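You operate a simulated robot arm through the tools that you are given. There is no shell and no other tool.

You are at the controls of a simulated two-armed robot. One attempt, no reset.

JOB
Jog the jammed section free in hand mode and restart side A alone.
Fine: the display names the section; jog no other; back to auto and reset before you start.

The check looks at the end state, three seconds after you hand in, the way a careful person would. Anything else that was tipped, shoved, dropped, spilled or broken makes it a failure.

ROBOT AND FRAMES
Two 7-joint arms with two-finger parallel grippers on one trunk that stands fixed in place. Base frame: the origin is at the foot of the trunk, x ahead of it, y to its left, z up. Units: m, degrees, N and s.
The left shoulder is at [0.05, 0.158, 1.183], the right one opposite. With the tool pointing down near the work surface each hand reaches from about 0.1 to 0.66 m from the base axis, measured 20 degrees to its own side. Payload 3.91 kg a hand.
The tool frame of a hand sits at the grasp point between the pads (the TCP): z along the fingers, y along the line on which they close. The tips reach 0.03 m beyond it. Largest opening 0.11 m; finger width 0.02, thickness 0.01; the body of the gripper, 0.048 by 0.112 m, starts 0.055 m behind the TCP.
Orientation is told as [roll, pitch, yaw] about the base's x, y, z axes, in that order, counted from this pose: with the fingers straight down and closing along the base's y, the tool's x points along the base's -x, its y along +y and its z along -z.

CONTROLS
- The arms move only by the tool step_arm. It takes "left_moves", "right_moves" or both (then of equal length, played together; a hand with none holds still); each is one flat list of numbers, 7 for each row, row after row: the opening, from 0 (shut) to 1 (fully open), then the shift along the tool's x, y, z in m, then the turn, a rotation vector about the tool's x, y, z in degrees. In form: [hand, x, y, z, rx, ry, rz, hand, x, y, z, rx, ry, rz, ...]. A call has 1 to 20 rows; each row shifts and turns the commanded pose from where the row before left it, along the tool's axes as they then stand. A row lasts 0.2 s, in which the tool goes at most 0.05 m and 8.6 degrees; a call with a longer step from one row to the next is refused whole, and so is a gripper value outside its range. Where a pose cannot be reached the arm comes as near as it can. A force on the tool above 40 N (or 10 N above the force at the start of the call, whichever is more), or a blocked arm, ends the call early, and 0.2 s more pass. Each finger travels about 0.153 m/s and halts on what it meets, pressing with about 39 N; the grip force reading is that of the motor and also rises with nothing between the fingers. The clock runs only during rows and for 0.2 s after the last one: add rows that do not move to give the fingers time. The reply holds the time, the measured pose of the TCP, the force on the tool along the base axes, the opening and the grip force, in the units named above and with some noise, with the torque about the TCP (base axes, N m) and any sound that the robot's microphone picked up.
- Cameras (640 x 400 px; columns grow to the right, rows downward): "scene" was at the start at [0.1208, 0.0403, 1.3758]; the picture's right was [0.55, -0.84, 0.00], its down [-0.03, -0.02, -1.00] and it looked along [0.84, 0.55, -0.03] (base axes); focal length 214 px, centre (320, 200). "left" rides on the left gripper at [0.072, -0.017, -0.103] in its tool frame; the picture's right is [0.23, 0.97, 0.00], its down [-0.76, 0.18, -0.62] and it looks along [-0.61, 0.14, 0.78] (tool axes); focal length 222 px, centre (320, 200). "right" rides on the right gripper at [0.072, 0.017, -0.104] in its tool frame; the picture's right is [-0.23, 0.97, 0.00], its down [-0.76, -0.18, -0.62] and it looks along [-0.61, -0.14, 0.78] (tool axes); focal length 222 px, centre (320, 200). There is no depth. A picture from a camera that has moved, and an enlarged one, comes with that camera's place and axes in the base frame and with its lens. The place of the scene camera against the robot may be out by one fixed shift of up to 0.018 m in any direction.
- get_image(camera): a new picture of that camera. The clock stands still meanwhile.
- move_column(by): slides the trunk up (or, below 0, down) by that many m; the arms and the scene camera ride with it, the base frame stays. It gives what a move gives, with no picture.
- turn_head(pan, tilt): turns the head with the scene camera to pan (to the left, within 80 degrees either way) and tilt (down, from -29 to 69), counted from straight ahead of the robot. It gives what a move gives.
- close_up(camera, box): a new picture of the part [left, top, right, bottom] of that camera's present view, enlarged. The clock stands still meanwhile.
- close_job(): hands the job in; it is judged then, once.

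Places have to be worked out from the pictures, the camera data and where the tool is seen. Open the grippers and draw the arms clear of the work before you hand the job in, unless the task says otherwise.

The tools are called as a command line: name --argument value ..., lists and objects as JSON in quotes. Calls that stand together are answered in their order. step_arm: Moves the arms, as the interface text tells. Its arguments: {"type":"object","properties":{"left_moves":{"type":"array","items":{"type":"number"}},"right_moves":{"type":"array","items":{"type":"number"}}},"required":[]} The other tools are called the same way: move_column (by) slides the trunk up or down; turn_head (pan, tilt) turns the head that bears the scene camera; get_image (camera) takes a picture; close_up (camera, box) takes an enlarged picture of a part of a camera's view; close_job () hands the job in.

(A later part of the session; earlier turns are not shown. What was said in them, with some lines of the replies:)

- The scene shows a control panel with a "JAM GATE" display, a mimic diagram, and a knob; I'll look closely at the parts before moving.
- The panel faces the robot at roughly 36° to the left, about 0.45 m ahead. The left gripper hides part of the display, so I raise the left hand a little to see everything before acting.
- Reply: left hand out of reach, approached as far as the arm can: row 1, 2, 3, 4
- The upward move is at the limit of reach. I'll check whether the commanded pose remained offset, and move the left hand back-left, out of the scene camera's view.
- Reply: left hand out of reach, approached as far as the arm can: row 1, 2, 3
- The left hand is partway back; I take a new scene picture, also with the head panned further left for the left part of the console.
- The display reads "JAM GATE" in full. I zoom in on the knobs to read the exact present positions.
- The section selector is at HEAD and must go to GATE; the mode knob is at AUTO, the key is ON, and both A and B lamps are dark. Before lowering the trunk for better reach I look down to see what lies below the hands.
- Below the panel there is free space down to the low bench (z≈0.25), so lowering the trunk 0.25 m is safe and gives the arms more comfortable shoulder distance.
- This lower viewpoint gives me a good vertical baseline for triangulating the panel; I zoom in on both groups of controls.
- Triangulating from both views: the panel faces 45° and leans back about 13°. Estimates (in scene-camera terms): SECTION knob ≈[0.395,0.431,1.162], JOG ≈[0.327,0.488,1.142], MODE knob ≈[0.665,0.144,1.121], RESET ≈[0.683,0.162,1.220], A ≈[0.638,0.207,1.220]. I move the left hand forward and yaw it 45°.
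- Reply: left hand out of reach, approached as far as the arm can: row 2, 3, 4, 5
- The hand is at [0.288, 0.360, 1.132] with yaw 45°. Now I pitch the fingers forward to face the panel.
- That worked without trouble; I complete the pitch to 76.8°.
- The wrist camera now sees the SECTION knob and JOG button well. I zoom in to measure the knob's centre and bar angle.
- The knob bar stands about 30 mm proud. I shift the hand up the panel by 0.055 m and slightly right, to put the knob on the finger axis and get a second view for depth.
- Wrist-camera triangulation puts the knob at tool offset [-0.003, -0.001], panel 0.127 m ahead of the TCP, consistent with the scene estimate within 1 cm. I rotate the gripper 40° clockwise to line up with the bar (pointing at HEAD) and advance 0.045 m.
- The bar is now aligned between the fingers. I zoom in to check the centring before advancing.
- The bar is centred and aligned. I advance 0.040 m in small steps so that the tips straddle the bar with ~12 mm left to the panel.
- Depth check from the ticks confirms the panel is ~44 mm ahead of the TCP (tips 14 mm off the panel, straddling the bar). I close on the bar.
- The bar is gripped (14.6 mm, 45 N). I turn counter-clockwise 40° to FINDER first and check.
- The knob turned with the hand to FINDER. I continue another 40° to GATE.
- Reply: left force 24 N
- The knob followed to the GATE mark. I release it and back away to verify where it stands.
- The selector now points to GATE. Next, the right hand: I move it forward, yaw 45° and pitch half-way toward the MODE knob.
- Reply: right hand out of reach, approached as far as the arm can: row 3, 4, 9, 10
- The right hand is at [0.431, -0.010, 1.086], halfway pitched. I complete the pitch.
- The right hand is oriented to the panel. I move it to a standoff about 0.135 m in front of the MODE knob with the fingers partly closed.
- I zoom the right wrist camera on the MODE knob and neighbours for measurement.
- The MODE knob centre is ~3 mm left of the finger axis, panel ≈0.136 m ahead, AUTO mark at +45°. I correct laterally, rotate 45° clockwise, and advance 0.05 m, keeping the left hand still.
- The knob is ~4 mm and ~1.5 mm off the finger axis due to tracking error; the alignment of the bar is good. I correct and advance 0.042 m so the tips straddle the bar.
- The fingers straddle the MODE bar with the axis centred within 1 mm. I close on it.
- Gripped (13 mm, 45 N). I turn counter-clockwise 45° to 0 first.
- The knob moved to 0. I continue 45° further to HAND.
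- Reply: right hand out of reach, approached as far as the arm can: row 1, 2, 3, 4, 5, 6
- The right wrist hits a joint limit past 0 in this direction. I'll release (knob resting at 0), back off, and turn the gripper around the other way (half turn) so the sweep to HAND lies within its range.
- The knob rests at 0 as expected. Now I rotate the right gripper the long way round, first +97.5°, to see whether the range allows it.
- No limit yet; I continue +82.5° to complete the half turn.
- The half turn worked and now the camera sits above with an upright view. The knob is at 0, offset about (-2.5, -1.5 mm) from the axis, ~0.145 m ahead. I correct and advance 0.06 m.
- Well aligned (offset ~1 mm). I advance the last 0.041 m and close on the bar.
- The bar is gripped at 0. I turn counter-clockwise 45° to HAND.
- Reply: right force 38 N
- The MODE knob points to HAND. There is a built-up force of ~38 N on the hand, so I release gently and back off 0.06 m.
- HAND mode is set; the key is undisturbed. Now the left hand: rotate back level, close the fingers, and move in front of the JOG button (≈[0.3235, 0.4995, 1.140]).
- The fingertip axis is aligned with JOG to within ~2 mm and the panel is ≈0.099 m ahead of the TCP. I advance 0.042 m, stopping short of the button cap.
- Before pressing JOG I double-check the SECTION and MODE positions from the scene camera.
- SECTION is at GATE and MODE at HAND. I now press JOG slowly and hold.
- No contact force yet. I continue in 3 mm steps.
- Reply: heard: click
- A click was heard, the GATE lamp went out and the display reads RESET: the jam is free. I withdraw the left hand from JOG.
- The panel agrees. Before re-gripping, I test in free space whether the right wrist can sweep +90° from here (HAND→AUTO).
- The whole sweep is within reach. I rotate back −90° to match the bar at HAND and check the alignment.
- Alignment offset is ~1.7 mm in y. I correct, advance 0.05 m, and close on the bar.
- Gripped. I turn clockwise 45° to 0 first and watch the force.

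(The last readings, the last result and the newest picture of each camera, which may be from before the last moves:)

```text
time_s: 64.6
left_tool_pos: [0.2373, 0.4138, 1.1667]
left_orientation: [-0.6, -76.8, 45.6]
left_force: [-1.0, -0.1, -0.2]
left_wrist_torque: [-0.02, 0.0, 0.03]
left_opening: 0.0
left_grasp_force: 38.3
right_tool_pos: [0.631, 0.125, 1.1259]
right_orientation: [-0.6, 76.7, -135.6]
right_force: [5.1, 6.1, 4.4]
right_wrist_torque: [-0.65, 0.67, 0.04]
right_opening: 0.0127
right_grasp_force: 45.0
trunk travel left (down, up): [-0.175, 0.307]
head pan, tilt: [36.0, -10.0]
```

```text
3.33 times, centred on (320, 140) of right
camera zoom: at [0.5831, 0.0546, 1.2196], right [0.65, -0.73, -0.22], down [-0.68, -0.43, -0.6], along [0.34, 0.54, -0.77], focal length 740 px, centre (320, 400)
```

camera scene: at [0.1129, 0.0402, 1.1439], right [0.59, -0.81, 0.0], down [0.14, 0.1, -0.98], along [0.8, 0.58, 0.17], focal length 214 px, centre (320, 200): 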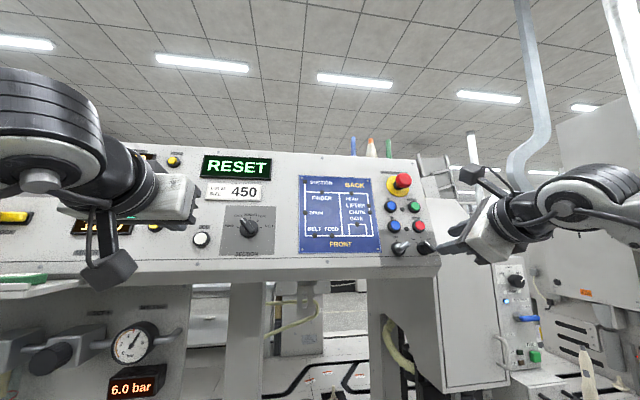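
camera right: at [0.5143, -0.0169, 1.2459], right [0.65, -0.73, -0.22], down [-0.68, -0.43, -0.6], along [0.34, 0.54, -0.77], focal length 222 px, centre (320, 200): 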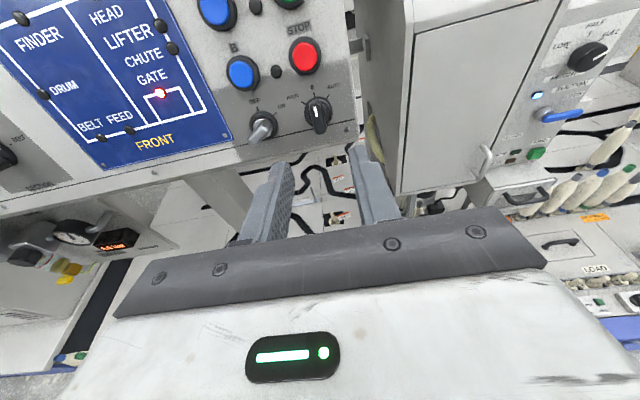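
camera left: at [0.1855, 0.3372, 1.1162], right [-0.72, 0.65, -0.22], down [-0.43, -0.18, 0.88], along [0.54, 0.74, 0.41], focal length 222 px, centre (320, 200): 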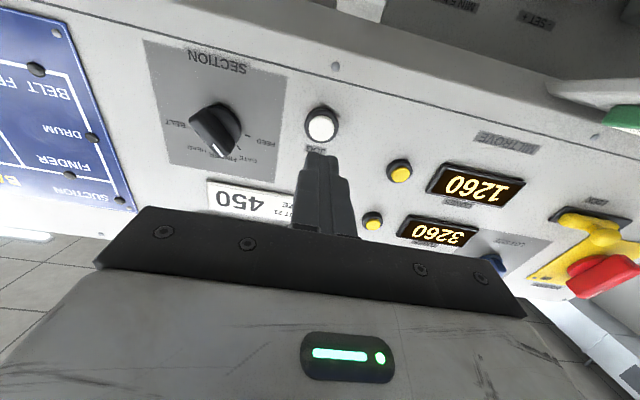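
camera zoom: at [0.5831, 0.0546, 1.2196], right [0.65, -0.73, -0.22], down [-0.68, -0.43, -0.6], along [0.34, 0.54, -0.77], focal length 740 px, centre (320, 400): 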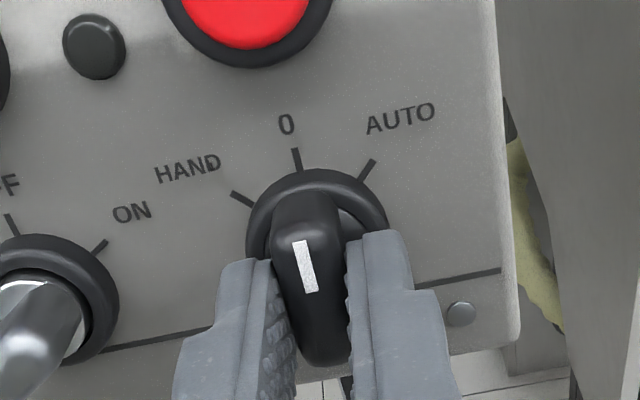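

At 0, with low forces. I continue 45° to AUTO.

step_arm --right_moves '[0, 0, 0, 0, 0, 0, 7.5, 0, 0, 0, 0, 0, 0, 7.5, 0, 0, 0, 0, 0, 0, 7.5, 0, 0, 0, 0, 0, 0, 7.5, 0, 0, 0, 0, 0, 0, 7.5, 0, 0, 0, 0, 0, 0, 7.5, 0, 0, 0, 0, 0, 0, 0]'

close_up --camera "right" --box '[230, 80, 410, 200]'

get_image --camera "scene"

```text
time_s: 66.2
left_tool_pos: [0.236, 0.4143, 1.1663]
left_orientation: [-0.8, -76.8, 45.8]
left_force: [0.3, 0.6, 0.2]
left_wrist_torque: [-0.02, 0.03, -0.02]
left_opening: 0.0
left_grasp_force: 37.7
right_tool_pos: [0.6312, 0.1271, 1.1272]
right_orientation: [-71.4, 43.3, 148.1]
right_force: [-12.9, 7.3, -9.2]
right_wrist_torque: [-0.19, -0.06, -0.52]
right_opening: 0.0127
right_grasp_force: 45.1
trunk travel left (down, up): [-0.175, 0.307]
head pan, tilt: [36.0, -10.0]
```

```text
3.33 times, centred on (320, 140) of right
camera zoom: at [0.6097, 0.0176, 1.1881], right [0.23, -0.51, -0.83], down [-0.97, -0.03, -0.26], along [0.11, 0.86, -0.5], focal length 740 px, centre (320, 400)
```

zoom: 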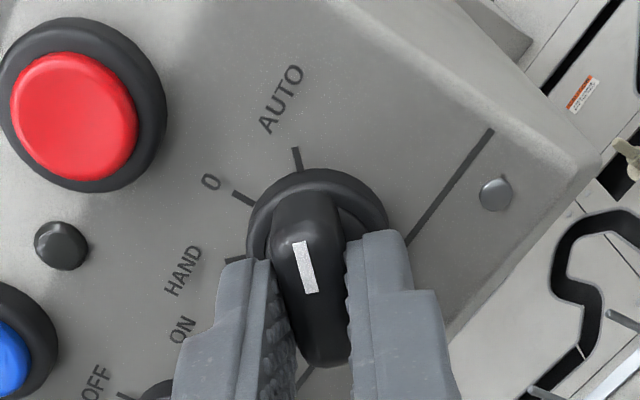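

```text
taken
camera scene: at [0.1124, 0.0414, 1.1438], right [0.59, -0.81, 0.0], down [0.14, 0.1, -0.98], along [0.8, 0.58, 0.17], focal length 214 px, centre (320, 200)
```

scene: 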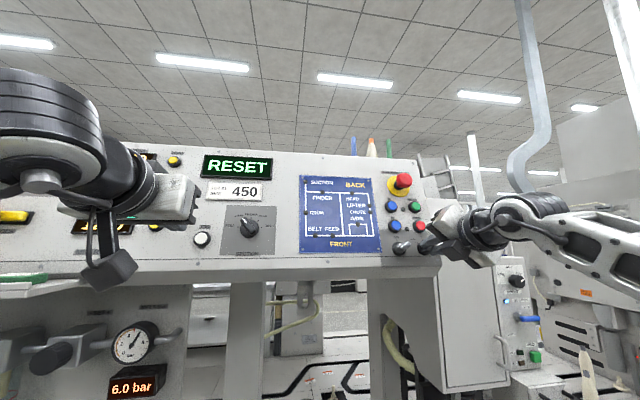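

The MODE knob points at AUTO. I release and back away 0.09 m.

step_arm --right_moves '[0.15, 0, 0, 0, 0, 0, 0, 0.25, 0, 0, 0, 0, 0, 0, 0.32, 0, 0, 0, 0, 0, 0, 0.32, 0, 0, -0.02, 0, 0, 0, 0.32, 0, 0, -0.02, 0, 0, 0, 0.32, 0, 0, -0.025, 0, 0, 0, 0.32, 0, 0, -0.025, 0, 0, 0, 0.32, 0, 0, 0, 0, 0, 0]'

close_up --camera "right" --box '[200, 40, 410, 180]'

close_up --camera "scene" --box '[350, 165, 470, 265]'

```text
time_s: 68.0
left_tool_pos: [0.2362, 0.4128, 1.1664]
left_orientation: [-0.4, -76.8, 45.4]
left_force: [0.3, -0.2, 1.0]
left_wrist_torque: [0.0, -0.03, -0.02]
left_opening: 0.0001
left_grasp_force: 37.8
right_tool_pos: [0.5691, 0.0637, 1.1474]
right_orientation: [-71.6, 43.4, 148.0]
right_force: [0.4, 0.4, 0.0]
right_wrist_torque: [0.02, 0.01, 0.0]
right_opening: 0.0351
right_grasp_force: 0.0
trunk travel left (down, up): [-0.175, 0.307]
head pan, tilt: [36.0, -10.0]
```

```text
2.86 times, centred on (305, 110) of right
camera zoom: at [0.5482, -0.0459, 1.2083], right [0.23, -0.51, -0.83], down [-0.97, -0.03, -0.26], along [0.11, 0.86, -0.5], focal length 635 px, centre (363, 457)
```

zoom: 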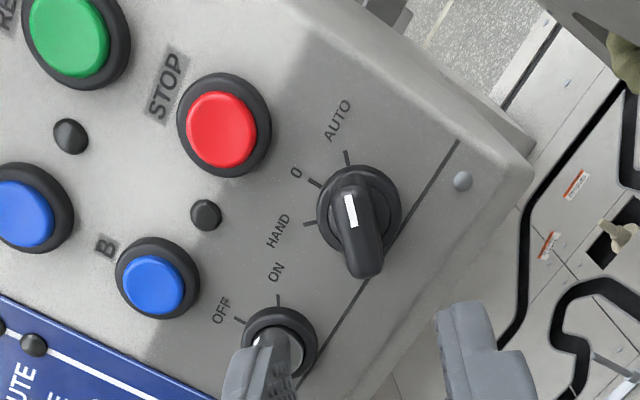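

```text
4.00 times, centred on (410, 215) of scene
camera zoom: at [0.1129, 0.0402, 1.1439], right [0.59, -0.81, 0.0], down [0.14, 0.1, -0.98], along [0.8, 0.58, 0.17], focal length 858 px, centre (-40, 140)
```

zoom: 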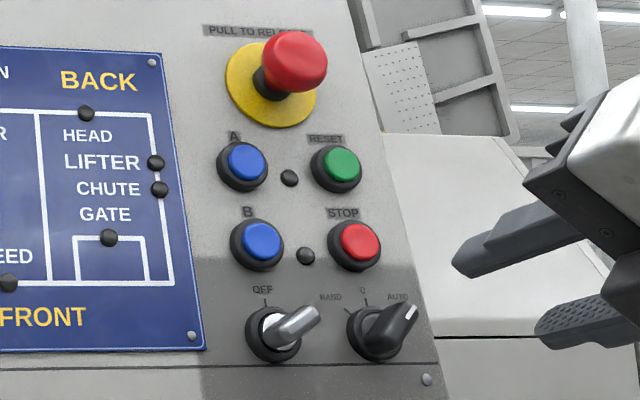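

MODE is at AUTO and nothing else changed. Now I level the right hand, close its fingers, raise it 0.105 m along the panel to face RESET (≈[0.680, 0.172, 1.219]) and move 0.05 m nearer.

step_arm --right_moves '[0.2, 0, 0, 0, 0, 0, -7.5, 0.1, 0, 0, 0, 0, 0, -7.5, 0, 0, 0, 0, 0, 0, -7.5, 0, 0, 0, 0, 0, 0, -7.5, 0, 0, 0, 0, 0, 0, -7.5, 0, 0, 0, 0, 0, 0, -7.5, 0, 0.0263, 0.0005, 0, 0, 0, 0, 0, 0.0263, 0.0005, 0, 0, 0, 0, 0, 0.0263, 0.0005, 0, 0, 0, 0, 0, 0.0263, 0.0005, 0, 0, 0, 0, 0, 0, 0, 0.025, 0, 0, 0, 0, 0, 0, 0.025, 0, 0, 0, 0, 0, 0, 0, 0, 0, 0]'

get_image --camera "right"

close_up --camera "right" --box '[220, 60, 420, 200]'

close_up --camera "scene" --box '[330, 145, 510, 265]'

```text
time_s: 70.8
left_tool_pos: [0.2372, 0.4125, 1.1671]
left_orientation: [-0.5, -76.8, 45.4]
left_force: [-0.8, 0.3, 0.0]
left_wrist_torque: [-0.01, -0.02, 0.02]
left_opening: 0.0
left_grasp_force: 37.9
right_tool_pos: [0.6143, 0.1108, 1.2303]
right_orientation: [0.2, 76.8, -134.8]
right_force: [-0.6, 0.0, 0.4]
right_wrist_torque: [0.01, 0.01, -0.01]
right_opening: 0.0
right_grasp_force: 37.6
right hand out of reach, approached as far as the arm can: row 12
trunk travel left (down, up): [-0.175, 0.307]
head pan, tilt: [36.0, -10.0]
```

```text
taken
camera right: at [0.5651, 0.0396, 1.3241], right [0.65, -0.73, -0.22], down [-0.68, -0.43, -0.6], along [0.34, 0.54, -0.77], focal length 222 px, centre (320, 200)
```

right: 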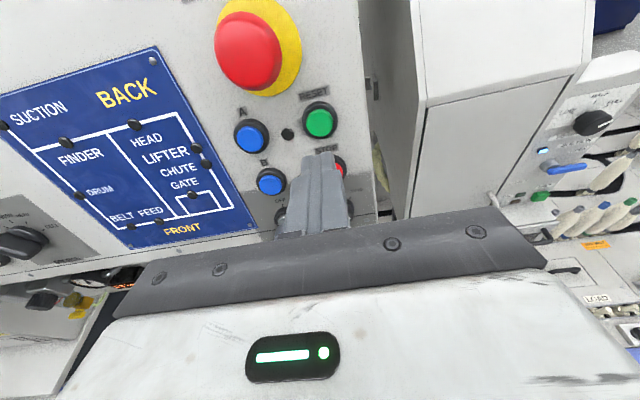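

```text
2.86 times, centred on (320, 130) of right
camera zoom: at [0.5651, 0.0396, 1.3241], right [0.65, -0.73, -0.22], down [-0.68, -0.43, -0.6], along [0.34, 0.54, -0.77], focal length 635 px, centre (320, 400)
```

zoom: 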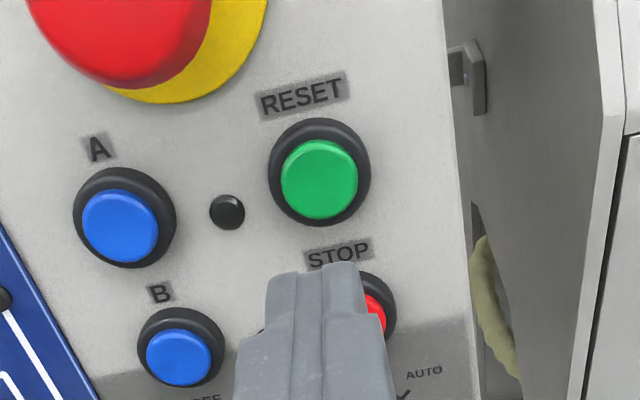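

```text
3.33 times, centred on (420, 205) of scene
camera zoom: at [0.113, 0.0403, 1.1439], right [0.59, -0.81, 0.0], down [0.14, 0.1, -0.98], along [0.8, 0.58, 0.17], focal length 715 px, centre (-13, 183)
```

zoom: 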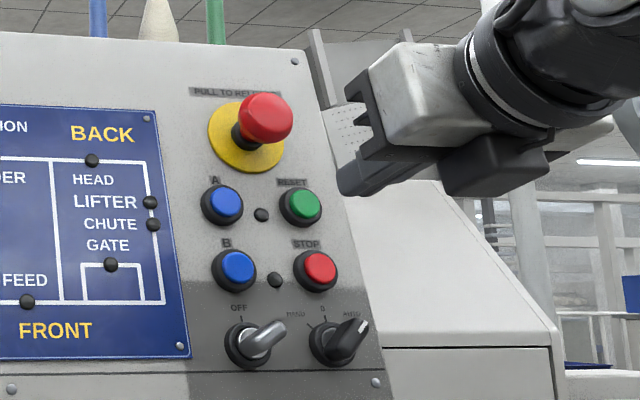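

RESET is straight ahead, but the right arm is at its reach limit from this trunk height. I retreat the right hand 0.08 m, then raise the trunk by 0.2 m.

step_arm --right_moves '[0, 0, 0, -0.03, 0, 0, 0, 0, 0, 0, -0.03, 0, 0, 0, 0, 0, 0, -0.02, 0, 0, 0, 0, 0, 0, 0, 0, 0, 0]' --left_moves '[0, 0, 0, -0.01, 0, 0, 0, 0, 0, 0, -0.01, 0, 0, 0, 0, 0, 0, 0, 0, 0, 0, 0, 0, 0, 0, 0, 0, 0]'

get_image --camera "scene"

```text
time_s: 71.8
left_tool_pos: [0.2212, 0.4, 1.1732]
left_orientation: [-0.3, -76.8, 45.2]
left_force: [0.7, -0.3, -0.4]
left_wrist_torque: [0.0, -0.01, 0.02]
left_opening: 0.0
left_grasp_force: 37.8
right_tool_pos: [0.5609, 0.0529, 1.2477]
right_orientation: [-0.5, 76.8, -135.5]
right_force: [-0.1, -0.9, -0.5]
right_wrist_torque: [0.03, 0.02, 0.04]
right_opening: 0.0002
right_grasp_force: 37.6
trunk travel left (down, up): [-0.175, 0.307]
head pan, tilt: [36.0, -10.0]
```

```text
taken
camera scene: at [0.1133, 0.0398, 1.1438], right [0.59, -0.81, 0.0], down [0.14, 0.1, -0.98], along [0.8, 0.58, 0.17], focal length 214 px, centre (320, 200)
```

scene: 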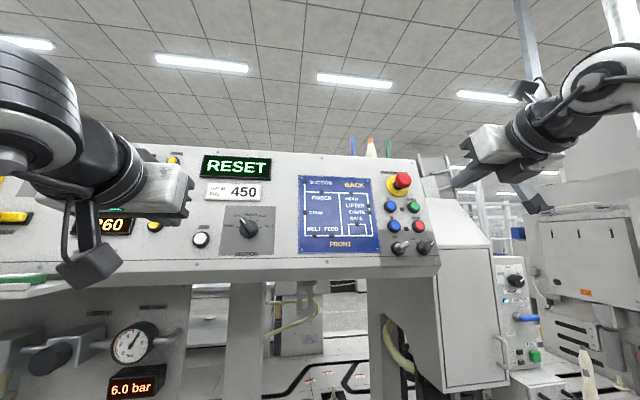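

The right hand is well clear. I raise the trunk by 0.2 m.

move_column --by 0.2

get_image --camera "scene"

get_image --camera "right"

```text
time_s: 74.0
left_tool_pos: [0.2224, 0.4008, 1.3727]
left_orientation: [-0.5, -76.8, 45.4]
left_force: [-0.5, -0.9, 1.1]
left_wrist_torque: [0.0, 0.0, 0.03]
left_opening: 0.0
left_grasp_force: 37.8
right_tool_pos: [0.5596, 0.054, 1.4483]
right_orientation: [-0.2, 76.8, -135.2]
right_force: [0.1, -0.2, 0.4]
right_wrist_torque: [0.02, 0.0, 0.0]
right_opening: 0.0
right_grasp_force: 37.7
trunk travel left (down, up): [-0.375, 0.107]
head pan, tilt: [36.0, -10.0]
```

```text
taken
camera scene: at [0.113, 0.0403, 1.3438], right [0.59, -0.81, 0.0], down [0.14, 0.1, -0.98], along [0.8, 0.58, 0.17], focal length 214 px, centre (320, 200)
```

scene: 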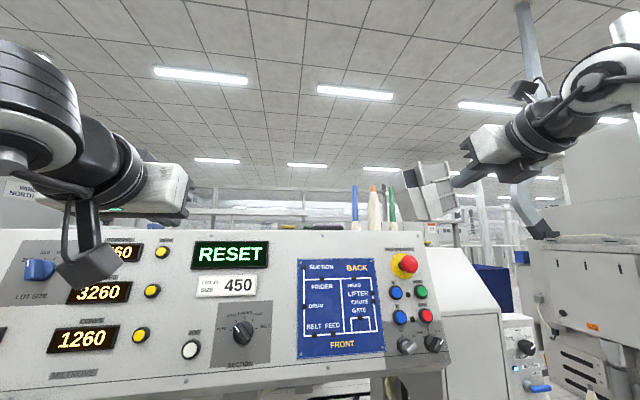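

```text
taken
camera right: at [0.5112, -0.0162, 1.5421], right [0.65, -0.73, -0.22], down [-0.68, -0.43, -0.6], along [0.34, 0.54, -0.77], focal length 222 px, centre (320, 200)
```

right: 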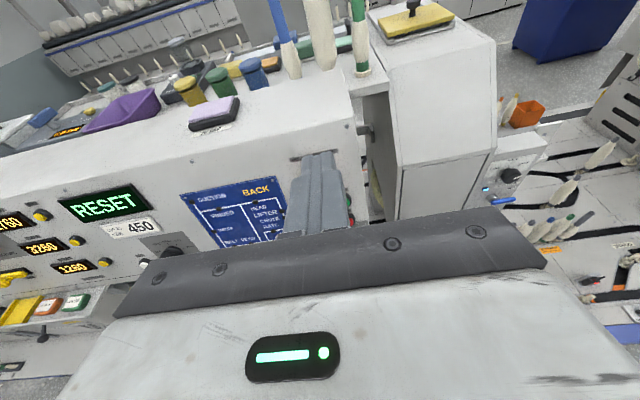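

The trunk is up; the top of the console carries loose items which I keep clear of. I lower the right hand 0.185 m parallel to the panel to face RESET, then approach 0.10 m.

step_arm --right_moves '[0, -0.037, 0.0003, 0, 0, 0, 0, 0, -0.037, 0.0003, 0, 0, 0, 0, 0, -0.037, 0.0003, 0, 0, 0, 0, 0, -0.037, 0.0004, 0, 0, 0, 0, 0, -0.037, 0.0004, 0, 0, 0, 0, 0, 0, 0, 0.03, 0, 0, 0, 0, 0, 0, 0.035, 0, 0, 0, 0, 0, 0, 0.035, 0, 0, 0, 0, 0, 0, 0, 0, 0, 0]'

get_image --camera "right"

close_up --camera "right" --box '[220, 60, 420, 200]'

get_image --camera "scene"

```text
time_s: 76.0
left_tool_pos: [0.2222, 0.4003, 1.373]
left_orientation: [-0.5, -76.8, 45.4]
left_force: [0.0, 0.7, -0.4]
left_wrist_torque: [0.02, -0.04, -0.01]
left_opening: 0.0
left_grasp_force: 37.7
right_tool_pos: [0.6013, 0.0923, 1.2454]
right_orientation: [0.0, 76.6, -135.1]
right_force: [-0.3, 0.7, -0.2]
right_wrist_torque: [0.0, 0.03, -0.02]
right_opening: 0.0
right_grasp_force: 37.5
trunk travel left (down, up): [-0.375, 0.107]
head pan, tilt: [36.0, -10.0]
```

```text
taken
camera right: at [0.5519, 0.0208, 1.3393], right [0.65, -0.73, -0.22], down [-0.68, -0.43, -0.6], along [0.34, 0.54, -0.77], focal length 222 px, centre (320, 200)
```

right: 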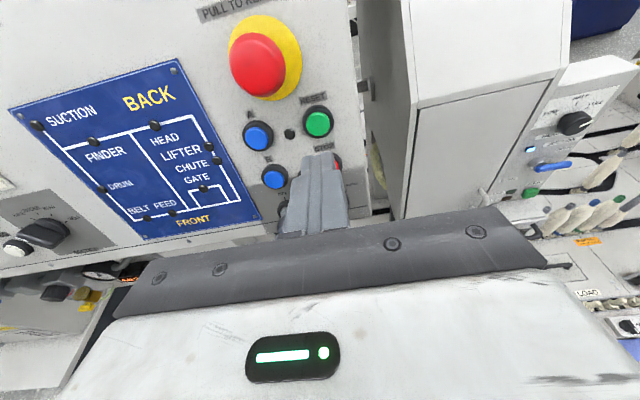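

```text
2.86 times, centred on (320, 130) of right
camera zoom: at [0.5519, 0.0208, 1.3393], right [0.65, -0.73, -0.22], down [-0.68, -0.43, -0.6], along [0.34, 0.54, -0.77], focal length 635 px, centre (320, 400)
```

zoom: 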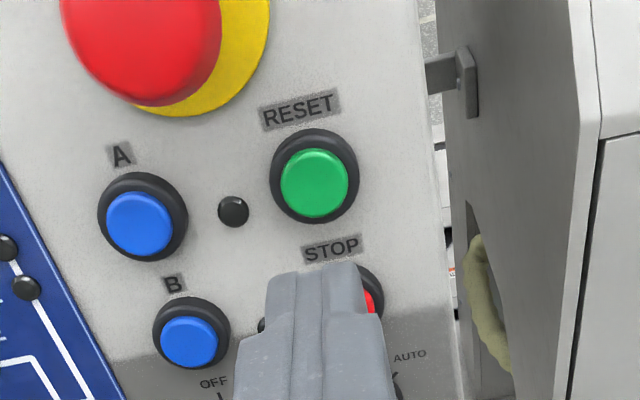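

```text
taken
camera scene: at [0.1129, 0.0402, 1.3439], right [0.59, -0.81, 0.0], down [0.14, 0.1, -0.98], along [0.8, 0.58, 0.17], focal length 214 px, centre (320, 200)
```

scene: 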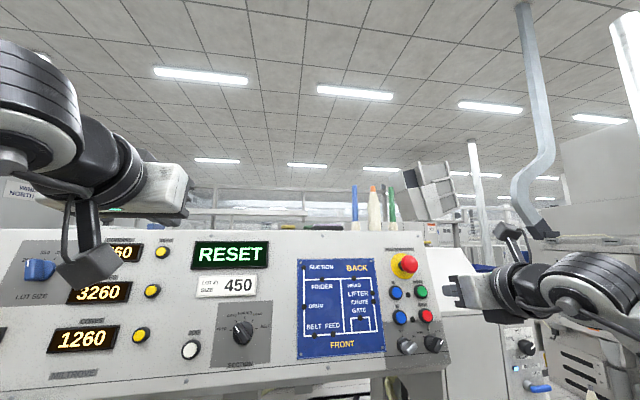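

RESET lies ~2.5 mm below and ~1.8 mm left of the finger axis, ring plane ≈0.115 m ahead. I correct and advance 0.062 m, stopping short of contact.

step_arm --right_moves '[0, -0.0025, -0.0018, 0, 0, 0, 0, 0, 0, 0, 0.02, 0, 0, 0, 0, 0, 0, 0.02, 0, 0, 0, 0, 0, 0, 0.015, 0, 0, 0, 0, 0, 0, 0.007, 0, 0, 0, 0, 0, 0, 0, 0, 0, 0]'

close_up --camera "right" --box '[220, 60, 420, 200]'

close_up --camera "scene" --box '[360, 230, 500, 360]'

```text
time_s: 77.4
left_tool_pos: [0.2221, 0.4, 1.3722]
left_orientation: [-0.6, -76.8, 45.4]
left_force: [0.0, -0.1, -0.6]
left_wrist_torque: [0.02, -0.02, -0.01]
left_opening: 0.0
left_grasp_force: 37.5
right_tool_pos: [0.642, 0.1368, 1.2284]
right_orientation: [0.0, 76.8, -135.0]
right_force: [0.2, -0.4, 0.2]
right_wrist_torque: [0.0, 0.01, -0.04]
right_opening: 0.0
right_grasp_force: 37.5
trunk travel left (down, up): [-0.375, 0.107]
head pan, tilt: [36.0, -10.0]
```

```text
2.86 times, centred on (320, 130) of right
camera zoom: at [0.5939, 0.0661, 1.3222], right [0.65, -0.73, -0.22], down [-0.68, -0.43, -0.6], along [0.34, 0.54, -0.77], focal length 635 px, centre (320, 400)
```

zoom: 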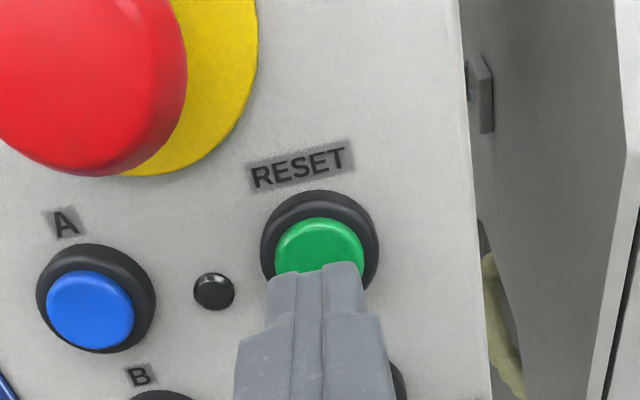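

```text
3.08 times, centred on (430, 295) of scene
camera zoom: at [0.113, 0.0403, 1.3439], right [0.59, -0.81, 0.0], down [0.14, 0.1, -0.98], along [0.8, 0.58, 0.17], focal length 660 px, centre (-18, -92)
```

zoom: 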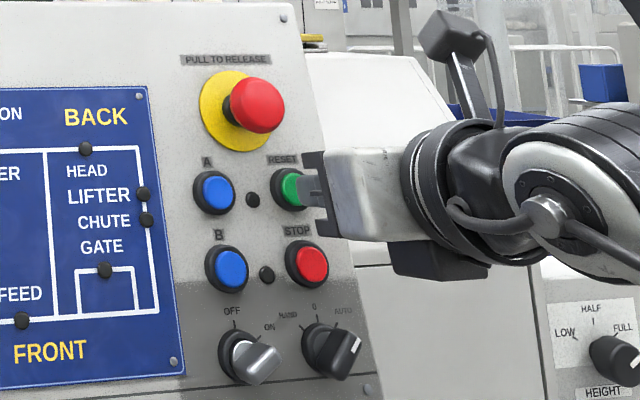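

Well aligned. I now press in small steps until the click.

step_arm --right_moves '[0, 0, 0, 0.005, 0, 0, 0, 0, 0, 0, 0.005, 0, 0, 0, 0, 0, 0, 0.003, 0, 0, 0, 0, 0, 0, 0, 0, 0, 0]'

close_up --camera "right" --box '[220, 60, 420, 200]'

close_up --camera "scene" --box '[170, 225, 450, 385]'

```text
time_s: 78.4
left_tool_pos: [0.2219, 0.399, 1.3729]
left_orientation: [-0.5, -76.9, 45.4]
left_force: [0.2, 0.2, -0.5]
left_wrist_torque: [0.0, 0.04, 0.01]
left_opening: 0.0
left_grasp_force: 37.7
right_tool_pos: [0.651, 0.1455, 1.2249]
right_orientation: [0.1, 76.7, -135.0]
right_force: [-0.2, -0.2, 0.2]
right_wrist_torque: [-0.01, -0.02, -0.01]
right_opening: 0.0
right_grasp_force: 37.9
trunk travel left (down, up): [-0.375, 0.107]
head pan, tilt: [36.0, -10.0]
```

```text
2.86 times, centred on (320, 130) of right
camera zoom: at [0.6031, 0.0745, 1.32], right [0.65, -0.73, -0.22], down [-0.68, -0.43, -0.6], along [0.34, 0.54, -0.77], focal length 635 px, centre (320, 400)
```

zoom: 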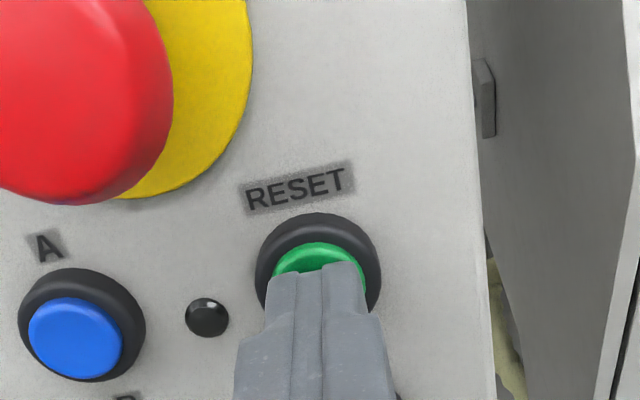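

```text
2.29 times, centred on (310, 305) of scene
camera zoom: at [0.1129, 0.0402, 1.3439], right [0.59, -0.81, 0.0], down [0.14, 0.1, -0.98], along [0.8, 0.58, 0.17], focal length 490 px, centre (343, -40)
```

zoom: 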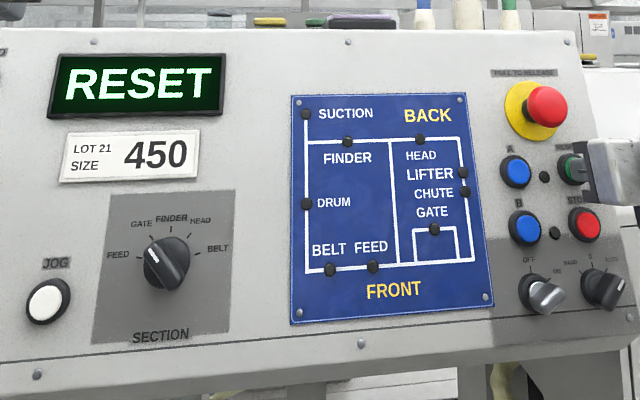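

Nearly touching. I continue in 2–3 mm steps.

step_arm --right_moves '[0, 0, 0, 0.003, 0, 0, 0, 0, 0, 0, 0.003, 0, 0, 0, 0, 0, 0, 0, 0, 0, 0]'

close_up --camera "right" --box '[220, 60, 420, 200]'

close_up --camera "scene" --box '[170, 225, 450, 385]'

```text
time_s: 79.2
left_tool_pos: [0.2221, 0.3996, 1.3739]
left_orientation: [-0.4, -76.8, 45.4]
left_force: [-0.2, 0.2, -0.1]
left_wrist_torque: [0.03, 0.0, 0.04]
left_opening: 0.0002
left_grasp_force: 37.5
right_tool_pos: [0.6548, 0.1482, 1.2248]
right_orientation: [-0.2, 76.8, -135.2]
right_force: [-1.9, -3.1, 0.9]
right_wrist_torque: [-0.04, 0.06, -0.02]
right_opening: 0.0002
right_grasp_force: 37.6
trunk travel left (down, up): [-0.375, 0.107]
head pan, tilt: [36.0, -10.0]
heard: click
```

```text
2.86 times, centred on (320, 130) of right
camera zoom: at [0.6056, 0.077, 1.3188], right [0.65, -0.73, -0.22], down [-0.68, -0.43, -0.6], along [0.34, 0.54, -0.77], focal length 635 px, centre (320, 400)
```

zoom: 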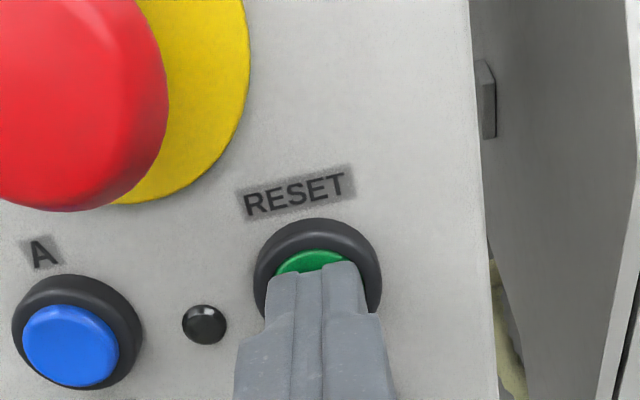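

```text
2.29 times, centred on (310, 305) of scene
camera zoom: at [0.1124, 0.0397, 1.3439], right [0.59, -0.81, 0.0], down [0.14, 0.1, -0.98], along [0.8, 0.58, 0.17], focal length 490 px, centre (343, -40)
```

zoom: 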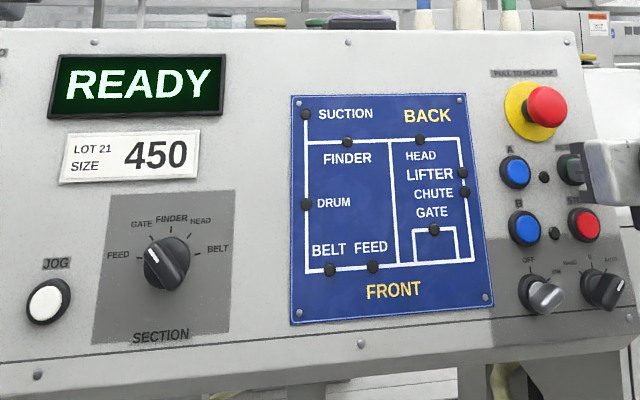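

Click and the display reads READY. I retreat 0.05 m and move 0.063 m left to face button A.

step_arm --right_moves '[0, 0, 0, -0.01, 0, 0, 0, 0, 0, 0, -0.02, 0, 0, 0, 0, 0, 0, -0.025, 0, 0, 0, 0, 0, -0.021, 0, 0, 0, 0, 0, 0, -0.021, 0, 0, 0, 0, 0, 0, -0.0212, 0, 0, 0, 0, 0, 0, 0, 0, 0, 0, 0]'

get_image --camera "right"

close_up --camera "right" --box '[220, 60, 420, 200]'

get_image --camera "scene"

```text
time_s: 80.8
left_tool_pos: [0.2227, 0.4002, 1.3731]
left_orientation: [-0.5, -76.9, 45.3]
left_force: [0.3, 0.0, -0.6]
left_wrist_torque: [0.03, -0.03, -0.01]
left_opening: 0.0
left_grasp_force: 37.8
right_tool_pos: [0.5719, 0.1534, 1.237]
right_orientation: [-0.2, 76.6, -135.2]
right_force: [-0.2, -1.3, 1.1]
right_wrist_torque: [0.02, 0.01, -0.05]
right_opening: 0.0
right_grasp_force: 37.6
trunk travel left (down, up): [-0.375, 0.107]
head pan, tilt: [36.0, -10.0]
```

```text
taken
camera right: at [0.5218, 0.0829, 1.3308], right [0.65, -0.73, -0.22], down [-0.68, -0.43, -0.6], along [0.34, 0.54, -0.77], focal length 222 px, centre (320, 200)
```

right: 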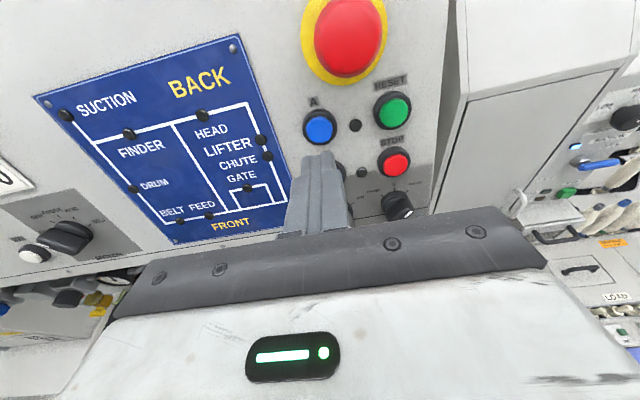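

```text
2.86 times, centred on (320, 130) of right
camera zoom: at [0.5218, 0.0829, 1.3308], right [0.65, -0.73, -0.22], down [-0.68, -0.43, -0.6], along [0.34, 0.54, -0.77], focal length 635 px, centre (320, 400)
```

zoom: 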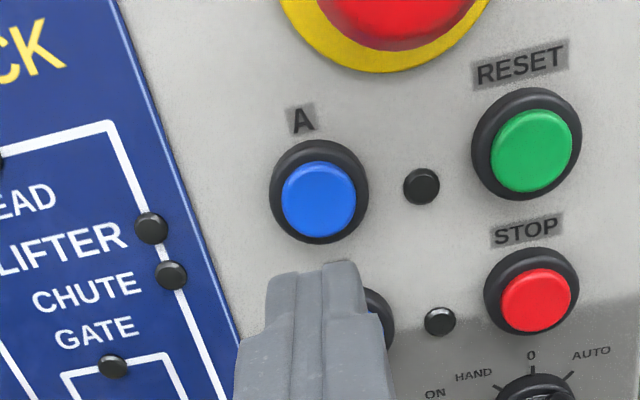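

```text
taken
camera scene: at [0.113, 0.0403, 1.3438], right [0.59, -0.81, 0.0], down [0.14, 0.1, -0.98], along [0.8, 0.58, 0.17], focal length 214 px, centre (320, 200)
```

scene: 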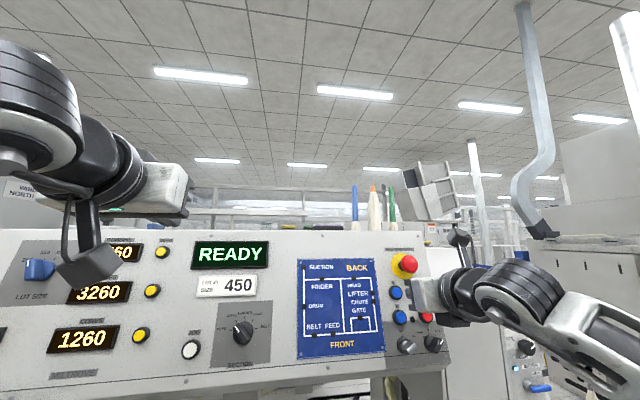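

Button A is on the finger axis within ~1 mm. I advance 0.042 m, then press in small steps.

step_arm --right_moves '[0, 0.001, 0.0005, 0.012, 0, 0, 0, 0, 0, 0, 0.015, 0, 0, 0, 0, 0, 0, 0.015, 0, 0, 0, 0, 0, 0, 0, 0, 0, 0]'

close_up --camera "right" --box '[220, 60, 420, 200]'

```text
time_s: 81.8
left_tool_pos: [0.2217, 0.4006, 1.3739]
left_orientation: [-0.5, -76.8, 45.3]
left_force: [0.6, -0.1, -0.8]
left_wrist_torque: [-0.01, -0.01, -0.01]
left_opening: 0.0
left_grasp_force: 38.0
right_tool_pos: [0.5999, 0.1833, 1.2284]
right_orientation: [0.0, 76.7, -135.1]
right_force: [-0.8, -0.4, -1.1]
right_wrist_torque: [-0.02, 0.01, -0.05]
right_opening: 0.0
right_grasp_force: 38.3
trunk travel left (down, up): [-0.375, 0.107]
head pan, tilt: [36.0, -10.0]
```

```text
2.86 times, centred on (320, 130) of right
camera zoom: at [0.5522, 0.1126, 1.3221], right [0.65, -0.73, -0.22], down [-0.68, -0.43, -0.6], along [0.34, 0.54, -0.77], focal length 635 px, centre (320, 400)
```

zoom: 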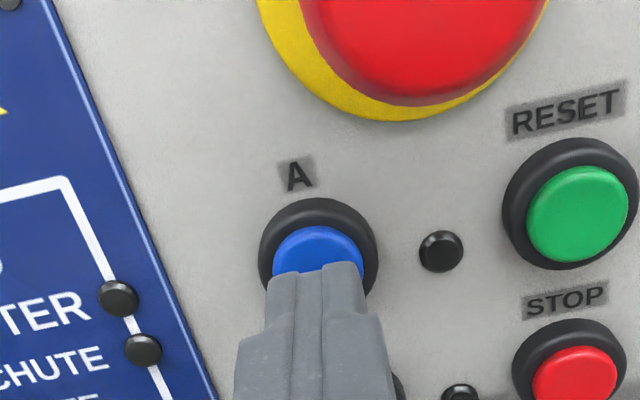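

The tip is centred on A. I press further in small steps.

step_arm --right_moves '[0, 0, 0, 0.005, 0, 0, 0, 0, 0, 0, 0.004, 0, 0, 0, 0, 0, 0, 0.003, 0, 0, 0, 0, 0, 0, 0.003, 0, 0, 0, 0, 0, 0, 0, 0, 0, 0]'

close_up --camera "right" --box '[220, 60, 420, 200]'

close_up --camera "scene" --box '[170, 225, 450, 385]'

```text
time_s: 83.0
left_tool_pos: [0.221, 0.4003, 1.374]
left_orientation: [-0.5, -76.9, 45.4]
left_force: [-0.2, -0.7, 0.2]
left_wrist_torque: [0.03, 0.05, 0.0]
left_opening: 0.0001
left_grasp_force: 37.8
right_tool_pos: [0.6121, 0.1938, 1.2257]
right_orientation: [-0.1, 76.8, -135.2]
right_force: [-7.4, -5.9, -2.6]
right_wrist_torque: [-0.13, 0.16, 0.02]
right_opening: 0.0
right_grasp_force: 38.0
trunk travel left (down, up): [-0.375, 0.107]
head pan, tilt: [36.0, -10.0]
heard: click
```

```text
2.86 times, centred on (320, 130) of right
camera zoom: at [0.5618, 0.1227, 1.3195], right [0.65, -0.73, -0.22], down [-0.68, -0.43, -0.6], along [0.34, 0.54, -0.77], focal length 635 px, centre (320, 400)
```

zoom: 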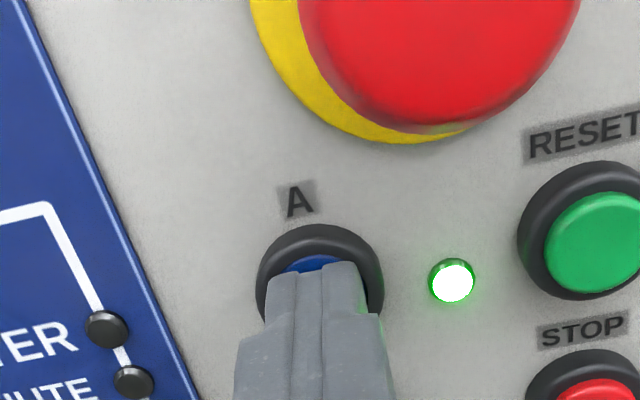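

```text
2.29 times, centred on (310, 305) of scene
camera zoom: at [0.112, 0.0393, 1.344], right [0.59, -0.81, 0.0], down [0.14, 0.1, -0.98], along [0.8, 0.58, 0.17], focal length 490 px, centre (343, -40)
```

zoom: 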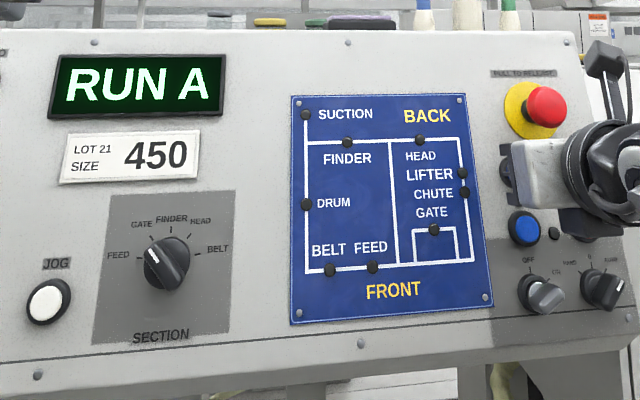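

Click: the display reads "RUN A" and A's lamp is lit, B's is dark. I withdraw the right hand straight back.

step_arm --right_moves '[0, 0, 0, -0.01, 0, 0, 0, 0, 0, 0, -0.03, 0, 0, 0, 0, 0, 0, -0.03, 0, 0, 0, 0, 0, 0, -0.03, 0, 0, 0, 0, 0, 0, -0.03, 0, 0, 0, 0, 0, 0, -0.03, 0, 0, 0, 0.5, 0, 0, 0, 0, 0, 0, 1, 0, 0, 0, 0, 0, 0, 1, 0, 0, 0, 0, 0, 0]' --left_moves '[0, 0, 0, 0, 0, 0, 0, 0, 0, 0, -0.01, 0, 0, 0, 0, 0, 0, -0.01, 0, 0, 0, 0, 0, 0, -0.01, 0, 0, 0, 0, 0, 0, 0, 0, 0, 0, 0, 0, 0, 0, 0, 0, 0, 0.5, 0, 0, 0, 0, 0, 0, 1, 0, 0, 0, 0, 0, 0, 1, 0, 0, 0, 0, 0, 0]'

get_image --camera "scene"

close_up --camera "scene" --box '[170, 225, 460, 385]'

get_image --camera "right"

```text
time_s: 85.0
left_tool_pos: [0.2022, 0.3811, 1.3804]
left_orientation: [-0.6, -76.8, 45.3]
left_force: [0.4, 0.1, 0.1]
left_wrist_torque: [0.0, 0.0, -0.01]
left_opening: 0.1098
left_grasp_force: 0.0
right_tool_pos: [0.5017, 0.0861, 1.2594]
right_orientation: [-0.1, 76.8, -135.2]
right_force: [0.4, -0.1, 1.2]
right_wrist_torque: [-0.03, -0.01, -0.02]
right_opening: 0.1102
right_grasp_force: 0.1
trunk travel left (down, up): [-0.375, 0.107]
head pan, tilt: [36.0, -10.0]
```

```text
taken
camera scene: at [0.1129, 0.0403, 1.3438], right [0.59, -0.81, 0.0], down [0.14, 0.1, -0.98], along [0.8, 0.58, 0.17], focal length 214 px, centre (320, 200)
```

scene: 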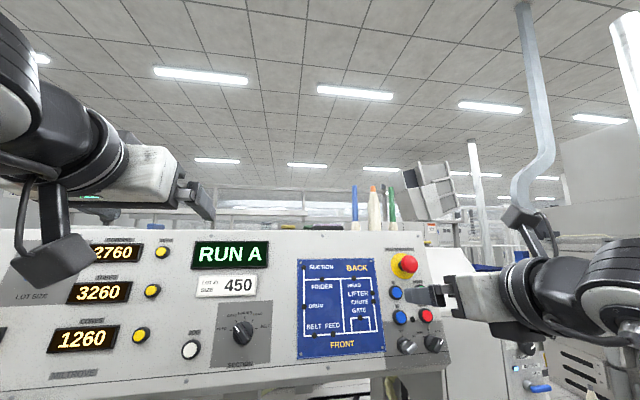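

```text
2.21 times, centred on (315, 305) of scene
camera zoom: at [0.1129, 0.0403, 1.3438], right [0.59, -0.81, 0.0], down [0.14, 0.1, -0.98], along [0.8, 0.58, 0.17], focal length 473 px, centre (331, -32)
```

zoom: 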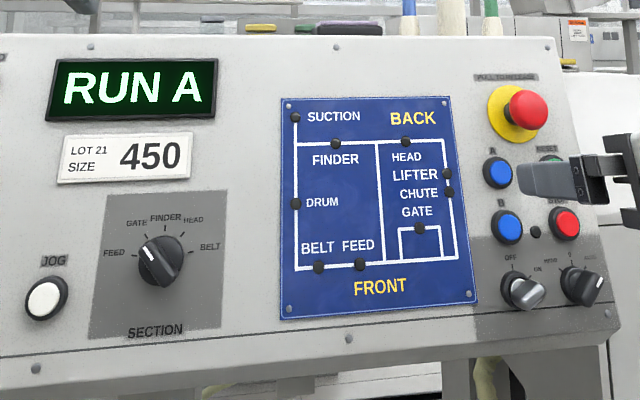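

```text
taken
camera right: at [0.452, 0.0153, 1.3532], right [0.65, -0.73, -0.22], down [-0.68, -0.43, -0.6], along [0.34, 0.54, -0.77], focal length 222 px, centre (320, 200)
```

right: 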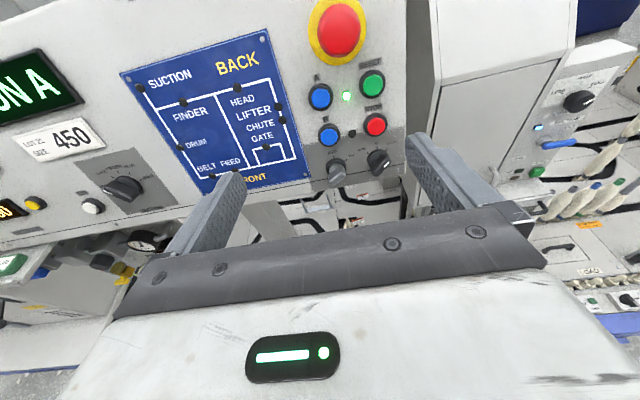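

RUN A shown, A lamp green, B lamp dark, knobs as intended. I draw the right hand further back and then look once more.

step_arm --right_moves '[1, 0, 0.02, -0.03, 0, 0, 0, 1, 0, 0.02, -0.03, 0, 0, 0, 1, 0, 0.02, -0.03, 0, 0, 0, 1, 0, 0, 0, 0, 0, 0]'

close_up --camera "scene" --box '[170, 225, 460, 385]'

get_image --camera "scene"

```text
time_s: 86.0
left_tool_pos: [0.2032, 0.3816, 1.3786]
left_orientation: [-0.5, -76.8, 45.4]
left_force: [0.4, -0.5, 0.5]
left_wrist_torque: [-0.04, 0.01, -0.02]
left_opening: 0.1097
left_grasp_force: 0.1
right_tool_pos: [0.4805, -0.0215, 1.2803]
right_orientation: [-0.1, 76.8, -135.1]
right_force: [-0.9, -0.6, -0.2]
right_wrist_torque: [0.0, -0.03, -0.02]
right_opening: 0.1102
right_grasp_force: 0.1
trunk travel left (down, up): [-0.375, 0.107]
head pan, tilt: [36.0, -10.0]
```

```text
2.21 times, centred on (315, 305) of scene
camera zoom: at [0.113, 0.0404, 1.3438], right [0.59, -0.81, 0.0], down [0.14, 0.1, -0.98], along [0.8, 0.58, 0.17], focal length 473 px, centre (331, -32)
```

zoom: 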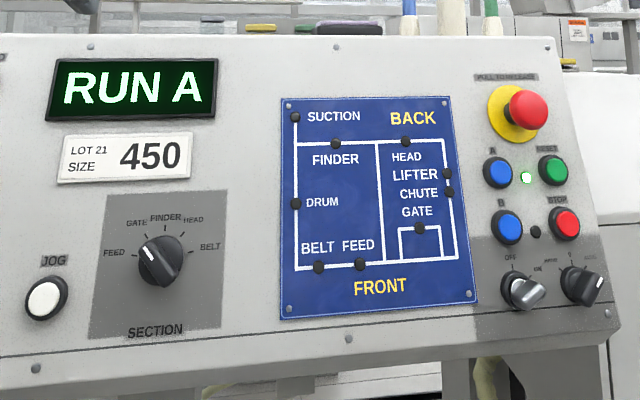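

```text
taken
camera scene: at [0.113, 0.0404, 1.3438], right [0.59, -0.81, 0.0], down [0.14, 0.1, -0.98], along [0.8, 0.58, 0.17], focal length 214 px, centre (320, 200)
```

scene: 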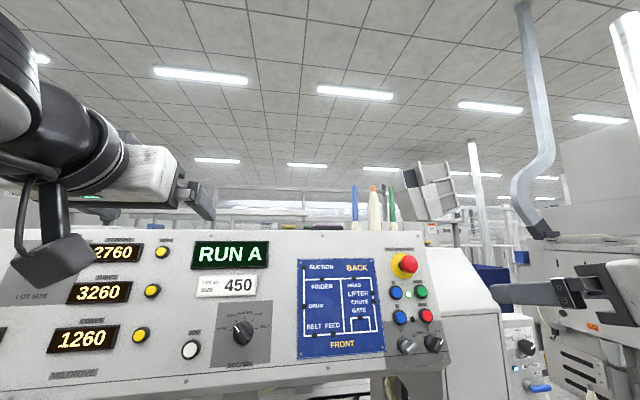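

The final view shows RUN A, side A's lamp lit, B's lamp dark, the GATE lamp out, MODE at AUTO, key ON, and both arms clear with open grippers. I hand in the job.

close_job

```text
The job is handed in.
```

The jam at the gate is cleared and side A is running alone. At hand-in the display read "RUN A", with A's lamp lit and B's dark.

- **Section:** the display named GATE, so I turned the section selector from HEAD to GATE and jogged only that. One press of JOG put out the gate lamp and the display changed to "RESET".
- **Restart:** I turned the mode knob from HAND back to AUTO and pressed RESET, which gave "READY". Then I pressed A once.
- **Left as is:** the section selector is still at GATE. I did not touch the key switch, emergency stop, B, STOP or lot-size controls.

Both grippers are open and both arms are clear of the panel. The pictures show nothing knocked or moved.
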